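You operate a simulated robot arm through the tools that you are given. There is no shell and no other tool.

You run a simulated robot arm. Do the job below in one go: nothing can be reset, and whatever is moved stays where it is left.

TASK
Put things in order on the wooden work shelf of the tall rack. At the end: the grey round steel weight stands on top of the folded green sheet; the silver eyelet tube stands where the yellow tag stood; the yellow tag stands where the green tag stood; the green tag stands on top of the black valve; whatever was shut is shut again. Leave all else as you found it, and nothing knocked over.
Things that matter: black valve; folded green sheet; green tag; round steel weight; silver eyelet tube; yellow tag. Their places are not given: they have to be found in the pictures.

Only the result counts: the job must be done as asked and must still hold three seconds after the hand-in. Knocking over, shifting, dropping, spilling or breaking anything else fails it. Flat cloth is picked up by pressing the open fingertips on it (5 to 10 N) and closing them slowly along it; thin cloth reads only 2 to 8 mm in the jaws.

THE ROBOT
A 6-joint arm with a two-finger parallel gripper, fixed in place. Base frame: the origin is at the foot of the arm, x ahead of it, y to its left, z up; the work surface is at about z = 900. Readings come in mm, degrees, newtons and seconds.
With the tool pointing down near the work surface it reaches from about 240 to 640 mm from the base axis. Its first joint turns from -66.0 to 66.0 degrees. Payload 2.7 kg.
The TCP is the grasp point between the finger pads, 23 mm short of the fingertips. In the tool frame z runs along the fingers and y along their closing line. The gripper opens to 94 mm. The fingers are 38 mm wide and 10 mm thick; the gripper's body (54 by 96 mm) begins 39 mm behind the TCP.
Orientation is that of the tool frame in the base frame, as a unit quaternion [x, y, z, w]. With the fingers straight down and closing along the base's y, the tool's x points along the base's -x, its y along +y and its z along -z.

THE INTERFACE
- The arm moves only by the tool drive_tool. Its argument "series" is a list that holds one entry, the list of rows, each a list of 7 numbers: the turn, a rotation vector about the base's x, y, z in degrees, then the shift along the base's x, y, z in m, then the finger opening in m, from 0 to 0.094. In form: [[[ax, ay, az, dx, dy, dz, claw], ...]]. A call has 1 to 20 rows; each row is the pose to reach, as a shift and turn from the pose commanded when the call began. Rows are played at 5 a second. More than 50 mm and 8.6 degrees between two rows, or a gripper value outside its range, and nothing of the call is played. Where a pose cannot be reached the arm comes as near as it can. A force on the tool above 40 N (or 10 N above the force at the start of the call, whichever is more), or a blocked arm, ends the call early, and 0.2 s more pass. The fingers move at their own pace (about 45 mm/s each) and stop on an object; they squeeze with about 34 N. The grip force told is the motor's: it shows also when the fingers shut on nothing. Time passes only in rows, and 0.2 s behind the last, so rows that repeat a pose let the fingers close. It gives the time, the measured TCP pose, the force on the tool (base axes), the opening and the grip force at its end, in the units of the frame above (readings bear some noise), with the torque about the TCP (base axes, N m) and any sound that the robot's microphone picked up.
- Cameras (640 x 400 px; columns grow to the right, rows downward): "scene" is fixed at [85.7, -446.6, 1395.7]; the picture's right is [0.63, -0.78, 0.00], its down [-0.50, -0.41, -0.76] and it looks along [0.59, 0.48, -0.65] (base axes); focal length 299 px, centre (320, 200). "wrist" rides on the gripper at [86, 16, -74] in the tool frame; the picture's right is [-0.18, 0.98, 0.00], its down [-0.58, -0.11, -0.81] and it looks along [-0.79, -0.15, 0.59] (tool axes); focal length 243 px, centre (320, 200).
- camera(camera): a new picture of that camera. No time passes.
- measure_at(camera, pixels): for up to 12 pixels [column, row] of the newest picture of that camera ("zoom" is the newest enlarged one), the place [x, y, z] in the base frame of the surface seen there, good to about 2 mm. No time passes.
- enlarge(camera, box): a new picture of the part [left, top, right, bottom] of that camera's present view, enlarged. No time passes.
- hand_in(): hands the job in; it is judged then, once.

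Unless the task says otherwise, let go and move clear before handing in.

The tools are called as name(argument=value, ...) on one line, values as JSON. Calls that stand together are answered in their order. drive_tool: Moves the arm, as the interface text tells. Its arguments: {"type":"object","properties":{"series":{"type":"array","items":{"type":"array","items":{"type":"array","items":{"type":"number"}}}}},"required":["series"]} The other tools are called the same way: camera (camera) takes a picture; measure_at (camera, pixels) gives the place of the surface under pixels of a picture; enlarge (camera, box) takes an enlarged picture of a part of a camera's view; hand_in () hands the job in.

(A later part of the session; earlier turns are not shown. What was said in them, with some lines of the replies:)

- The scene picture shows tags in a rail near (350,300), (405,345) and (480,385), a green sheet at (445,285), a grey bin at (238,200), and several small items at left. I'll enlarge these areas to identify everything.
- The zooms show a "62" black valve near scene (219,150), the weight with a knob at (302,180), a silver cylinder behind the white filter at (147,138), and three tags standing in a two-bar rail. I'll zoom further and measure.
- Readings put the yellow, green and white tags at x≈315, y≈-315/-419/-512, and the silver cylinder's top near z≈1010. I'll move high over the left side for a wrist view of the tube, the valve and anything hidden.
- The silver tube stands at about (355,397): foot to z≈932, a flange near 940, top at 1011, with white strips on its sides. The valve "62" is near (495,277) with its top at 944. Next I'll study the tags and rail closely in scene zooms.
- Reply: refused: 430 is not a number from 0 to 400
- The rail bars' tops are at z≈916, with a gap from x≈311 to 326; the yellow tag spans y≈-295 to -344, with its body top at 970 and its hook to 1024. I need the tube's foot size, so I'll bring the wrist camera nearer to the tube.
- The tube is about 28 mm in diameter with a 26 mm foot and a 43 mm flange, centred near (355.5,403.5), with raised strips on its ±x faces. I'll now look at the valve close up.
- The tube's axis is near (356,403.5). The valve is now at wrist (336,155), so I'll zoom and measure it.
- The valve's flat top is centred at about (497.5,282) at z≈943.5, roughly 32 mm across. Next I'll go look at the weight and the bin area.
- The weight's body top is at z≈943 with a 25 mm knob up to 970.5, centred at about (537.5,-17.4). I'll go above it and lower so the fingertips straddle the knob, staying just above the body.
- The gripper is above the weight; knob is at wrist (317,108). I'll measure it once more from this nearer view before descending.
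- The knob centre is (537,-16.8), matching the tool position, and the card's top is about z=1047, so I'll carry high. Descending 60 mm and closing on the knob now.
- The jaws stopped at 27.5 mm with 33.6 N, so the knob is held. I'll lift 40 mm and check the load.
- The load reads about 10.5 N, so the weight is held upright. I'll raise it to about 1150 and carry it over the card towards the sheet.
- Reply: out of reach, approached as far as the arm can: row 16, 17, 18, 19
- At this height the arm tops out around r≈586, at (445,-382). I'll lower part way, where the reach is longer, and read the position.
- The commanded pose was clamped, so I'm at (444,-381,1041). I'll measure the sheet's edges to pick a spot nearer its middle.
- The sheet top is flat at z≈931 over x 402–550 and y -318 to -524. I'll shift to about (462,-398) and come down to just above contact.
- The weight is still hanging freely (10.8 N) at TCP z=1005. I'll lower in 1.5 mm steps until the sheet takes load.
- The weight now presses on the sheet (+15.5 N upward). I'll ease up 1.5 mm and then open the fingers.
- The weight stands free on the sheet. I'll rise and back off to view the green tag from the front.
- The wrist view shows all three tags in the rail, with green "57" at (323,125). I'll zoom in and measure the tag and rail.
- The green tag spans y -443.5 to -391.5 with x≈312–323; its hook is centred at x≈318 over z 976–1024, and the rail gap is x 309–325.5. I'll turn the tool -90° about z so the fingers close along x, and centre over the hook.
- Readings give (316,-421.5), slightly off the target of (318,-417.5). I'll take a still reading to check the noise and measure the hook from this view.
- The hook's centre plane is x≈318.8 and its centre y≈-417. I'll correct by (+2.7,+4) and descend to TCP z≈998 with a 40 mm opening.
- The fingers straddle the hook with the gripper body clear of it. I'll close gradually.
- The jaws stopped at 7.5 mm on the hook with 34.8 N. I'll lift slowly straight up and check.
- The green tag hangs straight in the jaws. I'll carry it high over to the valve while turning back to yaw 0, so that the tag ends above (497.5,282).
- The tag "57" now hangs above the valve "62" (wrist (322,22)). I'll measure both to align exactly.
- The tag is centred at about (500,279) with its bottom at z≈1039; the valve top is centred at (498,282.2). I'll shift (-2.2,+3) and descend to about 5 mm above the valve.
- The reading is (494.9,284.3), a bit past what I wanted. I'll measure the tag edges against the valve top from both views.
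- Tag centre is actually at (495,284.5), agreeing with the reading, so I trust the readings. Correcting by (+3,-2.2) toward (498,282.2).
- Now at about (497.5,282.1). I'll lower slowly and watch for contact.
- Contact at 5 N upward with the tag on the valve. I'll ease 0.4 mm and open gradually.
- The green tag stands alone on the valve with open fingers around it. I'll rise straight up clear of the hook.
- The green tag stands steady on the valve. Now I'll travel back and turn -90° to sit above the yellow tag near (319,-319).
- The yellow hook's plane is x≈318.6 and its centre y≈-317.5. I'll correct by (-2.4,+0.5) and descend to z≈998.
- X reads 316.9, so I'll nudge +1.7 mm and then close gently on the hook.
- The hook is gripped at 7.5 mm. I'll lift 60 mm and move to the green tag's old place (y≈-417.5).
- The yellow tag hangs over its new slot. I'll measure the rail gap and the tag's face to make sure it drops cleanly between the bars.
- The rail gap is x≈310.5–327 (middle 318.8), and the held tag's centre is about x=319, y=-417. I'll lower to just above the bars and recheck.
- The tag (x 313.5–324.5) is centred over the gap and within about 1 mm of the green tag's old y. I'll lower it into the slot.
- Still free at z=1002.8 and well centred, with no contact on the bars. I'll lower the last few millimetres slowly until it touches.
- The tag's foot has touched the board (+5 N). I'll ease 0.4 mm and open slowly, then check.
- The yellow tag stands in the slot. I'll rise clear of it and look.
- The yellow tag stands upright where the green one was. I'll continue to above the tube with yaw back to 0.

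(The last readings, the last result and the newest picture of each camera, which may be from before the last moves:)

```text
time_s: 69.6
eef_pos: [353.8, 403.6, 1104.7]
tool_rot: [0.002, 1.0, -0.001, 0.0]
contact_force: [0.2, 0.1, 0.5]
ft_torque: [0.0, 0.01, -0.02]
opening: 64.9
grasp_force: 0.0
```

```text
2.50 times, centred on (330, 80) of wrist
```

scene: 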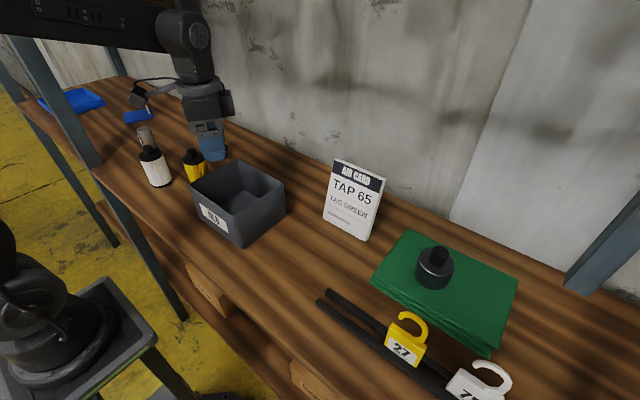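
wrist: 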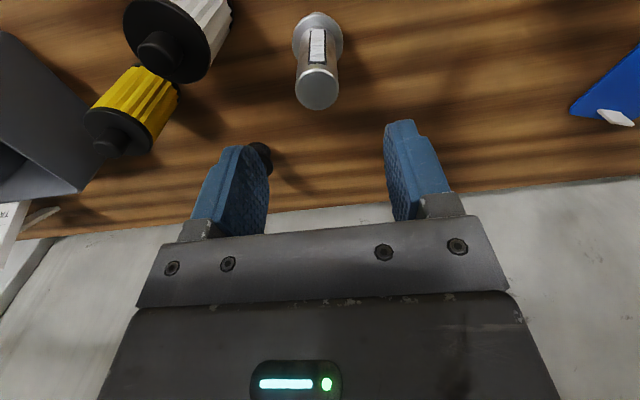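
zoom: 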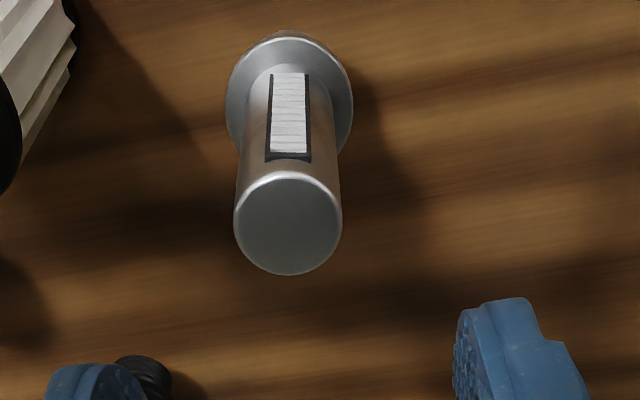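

measure_at(camera="zoom", pixels=[[288, 225], [288, 180], [288, 268], [240, 225], [336, 225], [245, 150], [328, 140], [289, 120], [230, 110], [350, 100], [289, 65], [285, 38]])

drive_tool(series=[[[0, 0, 0, 0, 0, 0, 0.065]]])

```text
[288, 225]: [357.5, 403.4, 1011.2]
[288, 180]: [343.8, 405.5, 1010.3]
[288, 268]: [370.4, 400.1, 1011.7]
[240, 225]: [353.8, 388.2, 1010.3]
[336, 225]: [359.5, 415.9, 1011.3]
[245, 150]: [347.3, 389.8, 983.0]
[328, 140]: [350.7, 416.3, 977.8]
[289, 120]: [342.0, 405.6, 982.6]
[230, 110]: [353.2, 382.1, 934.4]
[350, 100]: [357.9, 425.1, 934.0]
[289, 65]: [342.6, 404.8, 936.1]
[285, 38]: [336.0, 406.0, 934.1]
```

```text
time_s: 70.0
eef_pos: [353.6, 403.6, 1103.5]
tool_rot: [0.002, 1.0, 0.0, 0.0]
contact_force: [-0.3, -0.8, 0.2]
ft_torque: [0.0, -0.04, 0.01]
opening: 64.9
grasp_force: 0.0
```

The tube's axis is (357,403). I'll correct by (+3.3,-0.6) and descend to TCP z≈979, so the tips stay above the flange (936) and the palm above the top (1011).

drive_tool(series=[[[0, 0, 0, 0.0033, -0.0006, 0, 0.065], [0, 0, 0, 0.0033, -0.0006, -0.03, 0.065], [0, 0, 0, 0.0033, -0.0006, -0.06, 0.065], [0, 0, 0, 0.0033, -0.0006, -0.085, 0.065], [0, 0, 0, 0.0033, -0.0006, -0.105, 0.065], [0, 0, 0, 0.0033, -0.0006, -0.118, 0.065], [0, 0, 0, 0.0033, -0.0006, -0.125, 0.065], [0, 0, 0, 0.0033, -0.0006, -0.125, 0.065]]])

camera(camera="wrist")

enlarge(camera="scene", box=[90, 60, 220, 200])

```text
time_s: 71.8
eef_pos: [356.9, 404.2, 979.7]
tool_rot: [0.001, 1.0, 0.0, -0.001]
contact_force: [0.1, -0.5, 0.1]
ft_torque: [0.03, -0.03, -0.01]
opening: 65.1
grasp_force: 0.1
```

```text
taken
```

wrist: 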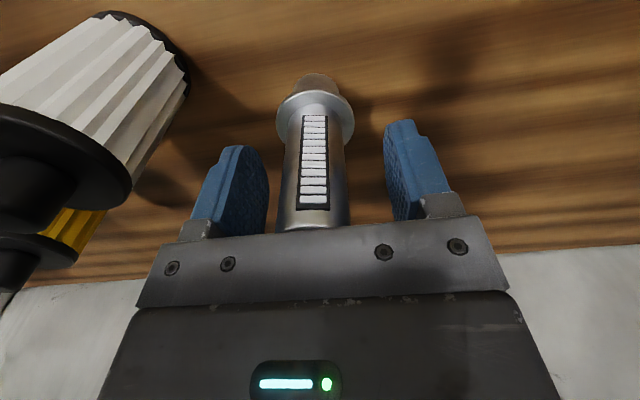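

```text
2.86 times, centred on (155, 130) of scene
```

zoom: 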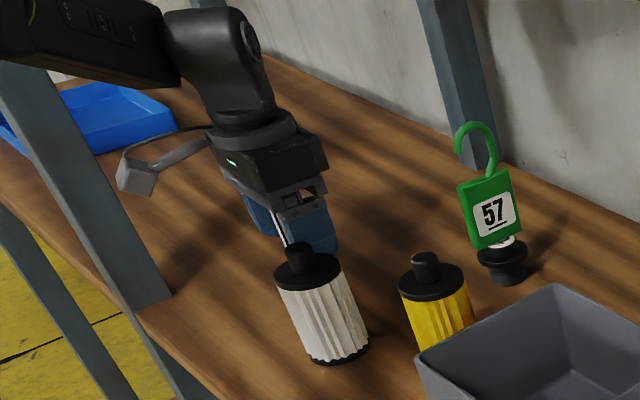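

Fingers straddle the tube evenly. Closing slowly.

drive_tool(series=[[[0, 0, 0, 0, -0.0007, 0, 0.05], [0, 0, 0, 0, -0.0007, 0, 0.04], [0, 0, 0, 0, -0.0007, 0, 0.034], [0, 0, 0, 0, -0.0007, 0, 0.03], [0, 0, 0, 0, -0.0007, 0, 0.026], [0, 0, 0, 0, -0.0007, 0, 0.02], [0, 0, 0, 0, -0.0007, 0, 0.01], [0, 0, 0, 0, -0.0007, 0, 0.0], [0, 0, 0, 0, -0.0007, 0, 0.0]]])

```text
time_s: 73.8
eef_pos: [356.5, 402.9, 980.2]
tool_rot: [0.002, 1.0, 0.0, 0.0]
contact_force: [-0.2, -0.6, 1.5]
ft_torque: [-0.03, 0.02, 0.0]
opening: 30.8
grasp_force: 34.1
```

The tube is gripped at 30.8 mm. I'll lift slowly and check the load and picture.

drive_tool(series=[[[0, 0, 0, 0, 0, 0.004, 0], [0, 0, 0, 0, 0, 0.012, 0], [0, 0, 0, 0, 0, 0.03, 0], [0, 0, 0, 0, 0, 0.06, 0], [0, 0, 0, 0, 0, 0.1, 0], [0, 0, 0, 0, 0, 0.14, 0], [0, 0, 0, 0, 0, 0.16, 0], [0, 0, 0, 0, 0, 0.16, 0]]])

camera(camera="scene")

camera(camera="wrist")

```text
time_s: 75.6
eef_pos: [359.5, 404.5, 1140.7]
tool_rot: [0.002, 1.0, 0.0, 0.0]
contact_force: [-0.3, 0.2, -0.9]
ft_torque: [0.03, -0.01, 0.01]
opening: 31.0
grasp_force: 34.0
```

```text
taken
```

scene: 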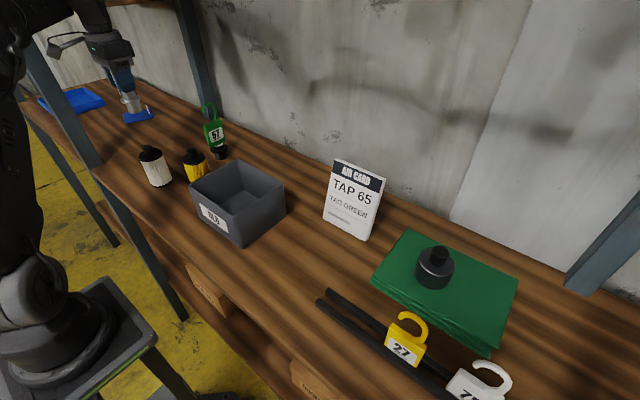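

```text
taken
```

wrist: 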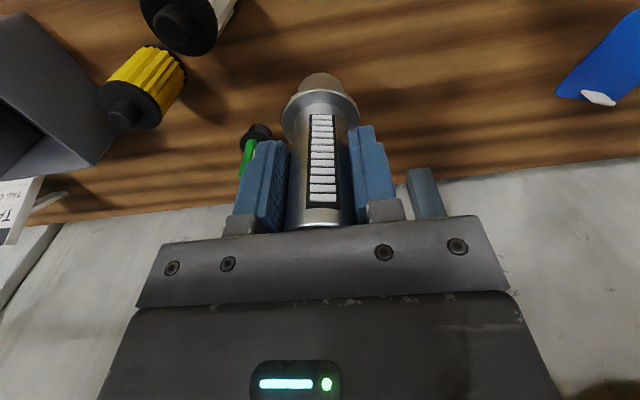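

The tube hangs straight in the jaws with its foot near z=1060. I'll carry it over to above the yellow tag's old place at (318.8,-317.5).

drive_tool(series=[[[0, 0, 0, -0.001, -0.02, 0.005, 0], [0, 0, 0, -0.0034, -0.06, 0.005, 0], [0, 0, 0, -0.0056, -0.1, 0.005, 0], [0, 0, 0, -0.0079, -0.14, 0.005, 0], [0, 0, 0, -0.0101, -0.18, 0.005, 0], [0, 0, 0, -0.0124, -0.22, 0.005, 0], [0, 0, 0, -0.0147, -0.26, 0.005, 0], [0, 0, 0, -0.0169, -0.3, 0.005, 0], [0, 0, 0, -0.0192, -0.34, 0.005, 0], [0, 0, 0, -0.0214, -0.38, 0.005, 0], [0, 0, 0, -0.0237, -0.42, 0.005, 0], [0, 0, 0, -0.0259, -0.46, 0.005, 0], [0, 0, 0, -0.0282, -0.5, 0.005, 0], [0, 0, 0, -0.0304, -0.54, 0.005, 0], [0, 0, 0, -0.0327, -0.58, 0.005, 0], [0, 0, 0, -0.035, -0.62, 0.005, 0], [0, 0, 0, -0.0372, -0.66, 0.005, 0], [0, 0, 0, -0.0395, -0.7, 0.0, 0], [0, 0, 0, -0.0407, -0.722, 0.0, 0], [0, 0, 0, -0.0407, -0.722, 0.0, 0]]])

camera(camera="scene")

camera(camera="wrist")

```text
time_s: 79.8
eef_pos: [317.8, -320.0, 1139.8]
tool_rot: [0.002, 1.0, 0.0, 0.0]
contact_force: [0.1, -0.3, -1.9]
ft_torque: [0.02, 0.02, 0.0]
opening: 30.7
grasp_force: 33.8
```

```text
taken
```

scene: 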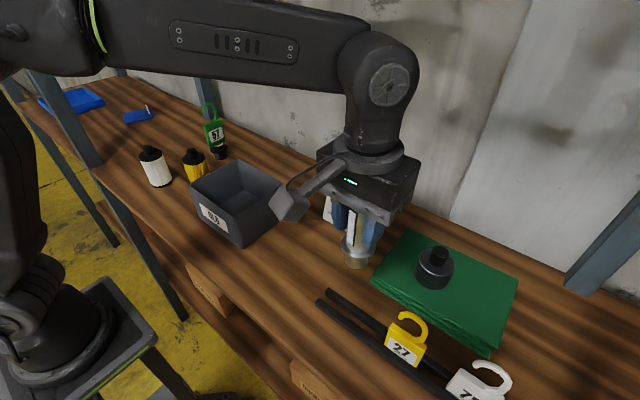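

```text
taken
```

wrist: 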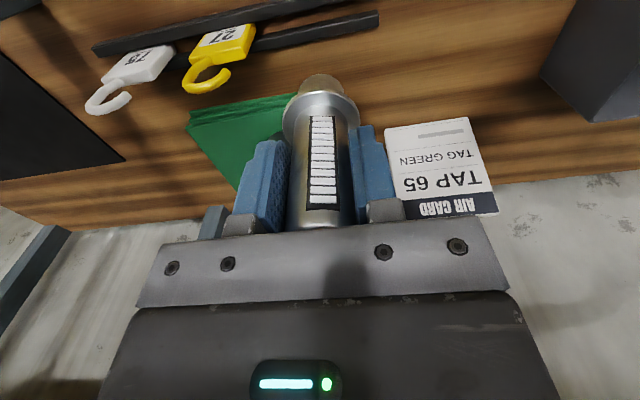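

The tube is above its target, reading (317.8,-320). I'll descend to leave the foot about 14 mm above the rail bars, correcting by (+1,+2.5).

drive_tool(series=[[[0, 0, 0, 0.001, 0.0025, -0.01, 0], [0, 0, 0, 0.001, 0.0025, -0.04, 0], [0, 0, 0, 0.001, 0.0025, -0.07, 0], [0, 0, 0, 0.001, 0.0025, -0.1, 0], [0, 0, 0, 0.001, 0.0025, -0.12, 0], [0, 0, 0, 0.001, 0.0025, -0.13, 0], [0, 0, 0, 0.001, 0.0025, -0.13, 0]]])

camera(camera="wrist")

enlarge(camera="wrist", box=[260, 20, 400, 160])

enlarge(camera="scene", box=[300, 240, 420, 340])

```text
time_s: 81.4
eef_pos: [317.1, -316.7, 1010.3]
tool_rot: [0.002, 1.0, 0.0, 0.0]
contact_force: [-0.2, -0.1, -1.6]
ft_torque: [0.03, 0.0, -0.03]
opening: 30.9
grasp_force: 33.9
```

```text
taken
```

wrist: 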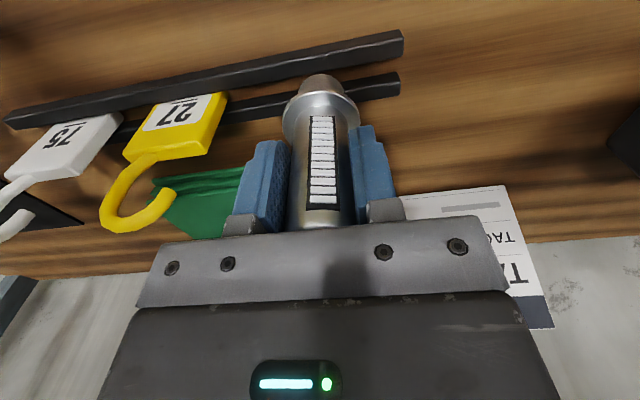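

```text
2.86 times, centred on (330, 90) of wrist
```

zoom: 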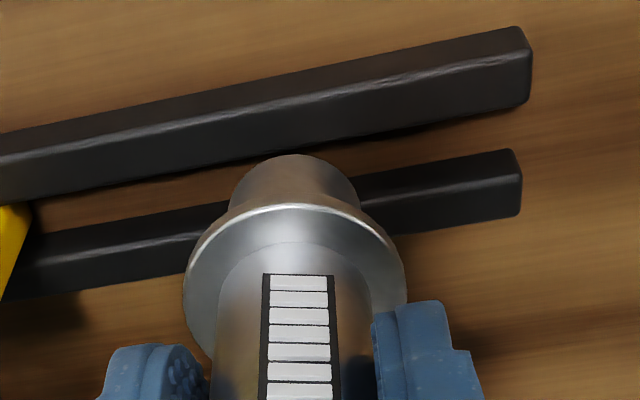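

```text
4.00 times, centred on (360, 290) of scene
```

zoom: 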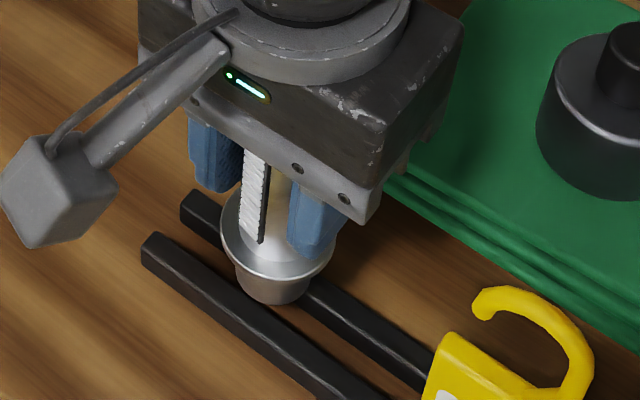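

The scene zoom shows the foot below the flange looks tapered, which matters for how it seats on the bars. I'll look at it more closely.

enlarge(camera="scene", box=[345, 285, 395, 325])

measure_at(camera="zoom", pixels=[[130, 260], [220, 300], [300, 280], [175, 280], [260, 290], [180, 330], [250, 345], [150, 300], [290, 310], [220, 350], [100, 230], [320, 240]])

```text
10.00 times, centred on (370, 305) of scene
```

zoom: 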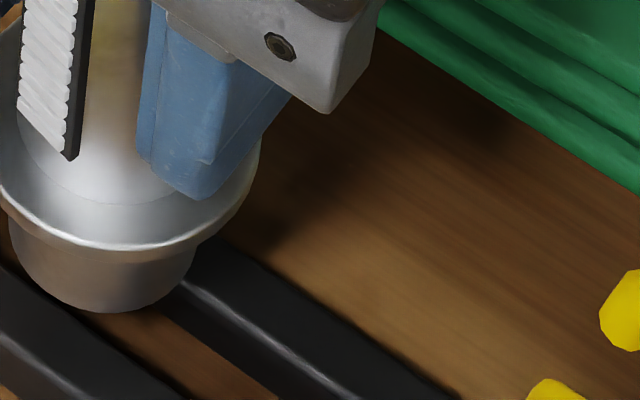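

```text
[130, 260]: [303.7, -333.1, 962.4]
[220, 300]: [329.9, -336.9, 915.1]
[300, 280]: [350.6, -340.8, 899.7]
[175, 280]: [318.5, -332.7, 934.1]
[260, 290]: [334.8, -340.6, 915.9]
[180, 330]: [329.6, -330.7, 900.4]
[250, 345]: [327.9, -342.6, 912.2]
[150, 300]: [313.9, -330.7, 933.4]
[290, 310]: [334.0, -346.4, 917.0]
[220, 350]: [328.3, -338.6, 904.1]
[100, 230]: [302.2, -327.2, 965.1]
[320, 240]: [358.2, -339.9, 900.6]
```

The foot is about 28–30 mm across at its bottom, so it'll rest on both bars (gap 310.5–327). I'll nudge (+1.2,-0.8) and lower to just above the bars.

drive_tool(series=[[[0, 0, 0, 0.0012, -0.0008, -0.003, 0], [0, 0, 0, 0.0012, -0.0008, -0.007, 0], [0, 0, 0, 0.0012, -0.0008, -0.011, 0], [0, 0, 0, 0.0012, -0.0008, -0.011, 0]]])

drive_tool(series=[[[0, 0, 0, 0, 0, 0, 0]]])

camera(camera="wrist")

enlarge(camera="wrist", box=[270, 30, 380, 140])

measure_at(camera="zoom", pixels=[[220, 175], [330, 165], [275, 150], [275, 125], [225, 190], [345, 180], [300, 80], [300, 40], [400, 140], [460, 130], [460, 170], [460, 190]])

```text
time_s: 82.4
eef_pos: [319.0, -317.4, 998.7]
tool_rot: [0.002, 1.0, 0.0, 0.0]
contact_force: [0.2, 1.1, -1.4]
ft_torque: [-0.01, 0.02, 0.01]
opening: 30.7
grasp_force: 34.6
```

```text
time_s: 82.8
eef_pos: [318.7, -316.6, 999.0]
tool_rot: [0.002, 1.0, 0.0, 0.0]
contact_force: [0.1, -0.8, -1.5]
ft_torque: [0.0, 0.0, 0.04]
opening: 30.9
grasp_force: 33.9
```

```text
taken
```

wrist: 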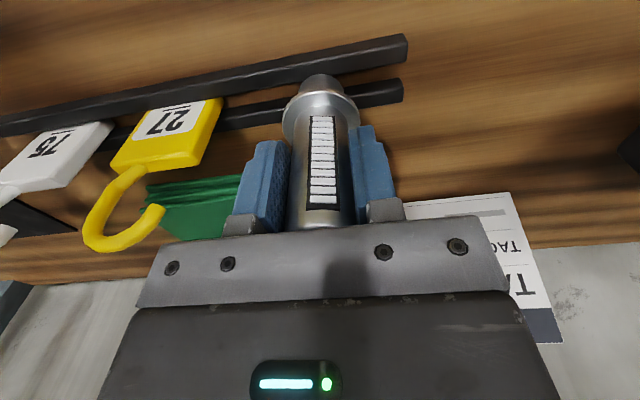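

```text
3.64 times, centred on (325, 85) of wrist
```

zoom: 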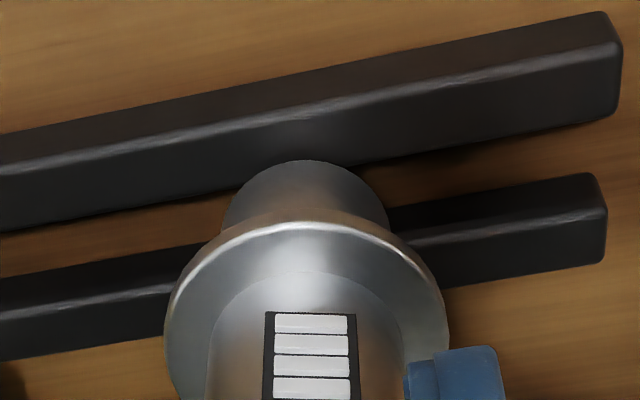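

```text
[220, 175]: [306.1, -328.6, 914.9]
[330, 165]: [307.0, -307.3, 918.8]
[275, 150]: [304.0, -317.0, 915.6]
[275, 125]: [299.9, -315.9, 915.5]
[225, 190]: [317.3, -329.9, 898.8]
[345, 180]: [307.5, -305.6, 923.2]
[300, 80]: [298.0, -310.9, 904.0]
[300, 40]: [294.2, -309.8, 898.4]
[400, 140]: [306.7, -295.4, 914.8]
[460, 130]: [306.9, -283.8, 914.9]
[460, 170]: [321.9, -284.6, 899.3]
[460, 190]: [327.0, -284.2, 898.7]
```

The foot is centred above both bars, with its front edge at x≈304–307 over the front bar (298–310). I'll lower in small steps till contact.

drive_tool(series=[[[0, 0, 0, 0, 0, -0.001, 0], [0, 0, 0, 0, 0, -0.002, 0], [0, 0, 0, 0, 0, -0.0025, 0], [0, 0, 0, 0, 0, -0.0025, 0]]])

```text
time_s: 83.8
eef_pos: [319.0, -316.6, 996.2]
tool_rot: [0.002, 1.0, 0.0, 0.0]
contact_force: [-1.0, 0.5, 1.9]
ft_torque: [0.12, 0.07, 0.0]
opening: 30.8
grasp_force: 33.4
```

First contact (force rose to +1.9 N). I'll press half a millimetre more to seat it on both bars.

drive_tool(series=[[[0, 0, 0, 0, 0, -0.0004, 0], [0, 0, 0, 0, 0, -0.0008, 0], [0, 0, 0, 0, 0, -0.0008, 0]]])

enlarge(camera="scene", box=[310, 250, 430, 350])

```text
time_s: 84.6
eef_pos: [318.4, -317.2, 996.5]
tool_rot: [0.003, 1.0, -0.001, 0.0]
contact_force: [-3.6, 3.8, 16.2]
ft_torque: [0.36, 0.43, 0.03]
opening: 30.9
grasp_force: 33.6
```

```text
4.00 times, centred on (370, 300) of scene
```

zoom: 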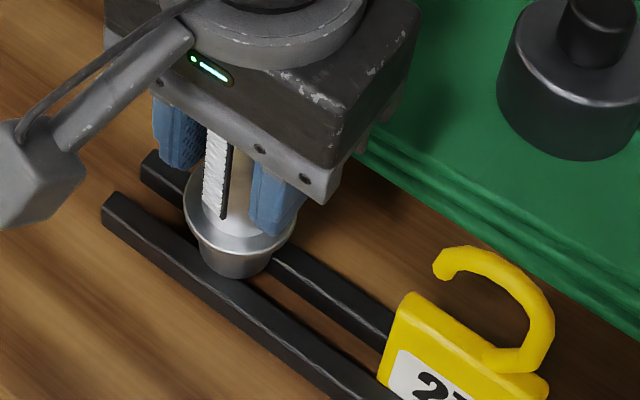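

It presses 16 N on the bars. I'll ease up 0.6 mm and open slowly.

drive_tool(series=[[[0, 0, 0, 0, 0, 0.0006, 0], [0, 0, 0, 0, 0, 0.0006, 0], [0, 0, 0, 0, 0, 0.0006, 0.03], [0, 0, 0, 0, 0, 0.0006, 0.033], [0, 0, 0, 0, 0, 0.0006, 0.037], [0, 0, 0, 0, 0, 0.0006, 0.043], [0, 0, 0, 0, 0, 0.0006, 0.05], [0, 0, 0, 0, 0, 0.0006, 0.06], [0, 0, 0, 0, 0, 0.0006, 0.06]]])

enlarge(camera="scene", box=[310, 250, 430, 350])

camera(camera="wrist")

```text
time_s: 86.6
eef_pos: [318.2, -317.1, 995.7]
tool_rot: [0.002, 1.0, 0.0, -0.001]
contact_force: [-0.5, 0.1, -0.8]
ft_torque: [-0.03, 0.03, -0.01]
opening: 60.0
grasp_force: 0.0
```

```text
4.00 times, centred on (370, 300) of scene
```

zoom: 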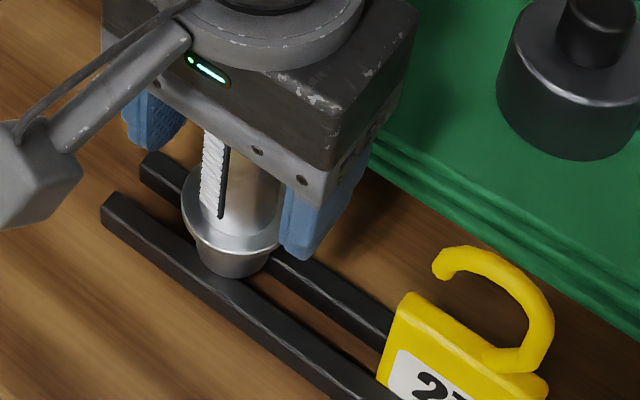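

```text
taken
```

wrist: 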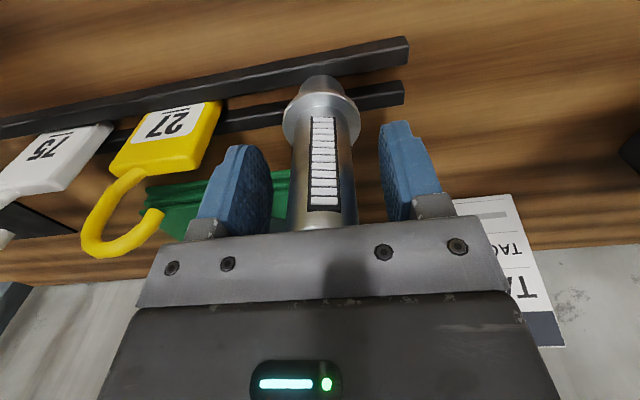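

The tube stands on the bars by itself with the fingers 15 mm clear on each side. I'll rise straight up and away.

drive_tool(series=[[[0, 0, 0, 0, 0, 0.01, 0.06], [0, 0, 0, 0, 0, 0.025, 0.06], [0, 0, 0, 0, 0, 0.05, 0.06], [0, 0, 0, 0, 0, 0.08, 0.06], [0, 0, 0, 0, 0, 0.12, 0.06], [0, 0, 0, 0, 0, 0.16, 0.06], [0, 0, 0, 0, 0, 0.19, 0.06], [0, 0, 0, 0, 0.04, 0.2, 0.08], [0, 0, 0, 0, 0.08, 0.2, 0.09], [0, 0, 0, 0, 0.12, 0.2, 0.09], [0, 0, 0, 0, 0.16, 0.2, 0.09], [0, 0, 0, 0, 0.2, 0.2, 0.09], [0, 0, 0, 0, 0.24, 0.2, 0.09], [0, 0, 0, 0, 0.26, 0.2, 0.09]]])

camera(camera="scene")

enlarge(camera="scene", box=[300, 240, 500, 400])

```text
time_s: 89.6
eef_pos: [319.9, -54.4, 1199.0]
tool_rot: [0.002, 1.0, 0.001, 0.001]
contact_force: [0.9, -0.7, 0.0]
ft_torque: [0.0, 0.02, -0.03]
opening: 89.9
grasp_force: 0.0
```

```text
taken
```

scene: 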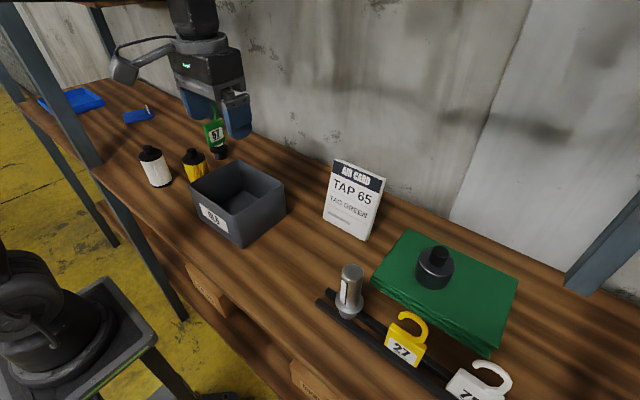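

```text
2.50 times, centred on (400, 320) of scene
```

zoom: 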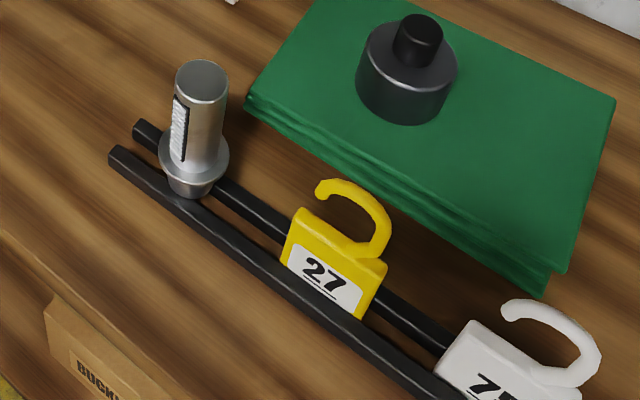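

All pieces appear in place: tube at scene (350,290), yellow tag (405,340), weight on the sheet (435,268), green tag on the valve (215,133). I'll check the final positions and uprightness before handing in.

measure_at(camera="zoom", pixels=[[202, 82], [180, 85], [225, 85], [193, 165], [162, 160], [226, 165], [195, 195], [300, 225], [380, 260], [330, 245], [418, 25], [405, 110]])

enlarge(camera="scene", box=[120, 80, 260, 190])

camera(camera="wrist")

```text
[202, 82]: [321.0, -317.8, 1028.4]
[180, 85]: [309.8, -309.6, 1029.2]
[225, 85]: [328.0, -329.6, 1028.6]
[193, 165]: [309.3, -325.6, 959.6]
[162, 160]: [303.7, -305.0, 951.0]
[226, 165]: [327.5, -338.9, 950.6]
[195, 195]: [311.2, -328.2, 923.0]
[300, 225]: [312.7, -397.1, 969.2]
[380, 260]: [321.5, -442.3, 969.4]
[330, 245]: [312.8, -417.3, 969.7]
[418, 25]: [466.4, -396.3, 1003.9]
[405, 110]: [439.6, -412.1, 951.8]
```

```text
3.64 times, centred on (190, 135) of scene
```

zoom: 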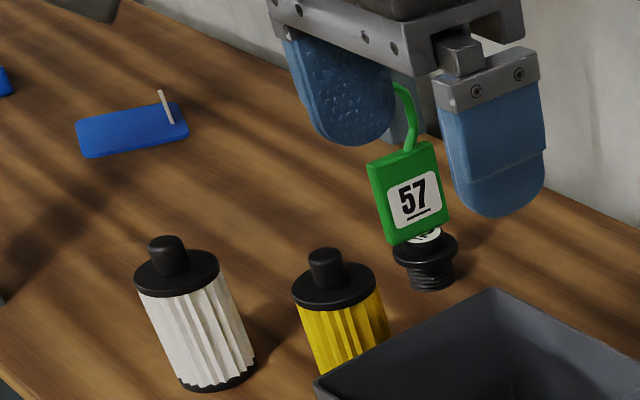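

```text
taken
```

wrist: 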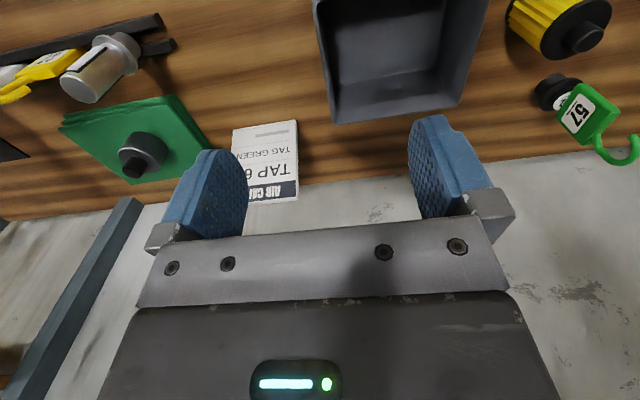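

The checks look good. The tube's top is level at z≈1028.5 near (320,-318), the yellow tag's centre is about y=-417, the weight is level on the sheet, and the green tag is upright on the valve. The gripper is empty and clear, nothing was opened, and everything else is as I found it, so I'm handing in.

hand_in()

```text
The job is handed in.
```

The job is handed in. In the last pictures everything stood upright where you asked and the gripper was empty and clear; I haven't seen how it was judged.

- **Weight:** it stands level on the folded green sheet, near the middle.
- **Green tag:** it stands on the flat top of the black valve, which is marked 62. The card on the shelf reads "TAP 65, TAG GREEN", but 62 was the only black valve I could find, so I used it.
- **Yellow tag:** it stands in the rail slot where the green tag stood, within about 1 mm.
- **Silver tube:** it stands where the yellow tag stood. Its foot is wider than the slot, so it rests on top of the two rail bars, about 16 mm higher than the tag's base was.

I saw nothing that was shut and opened nothing. In the last pictures nothing else looked moved or knocked over.
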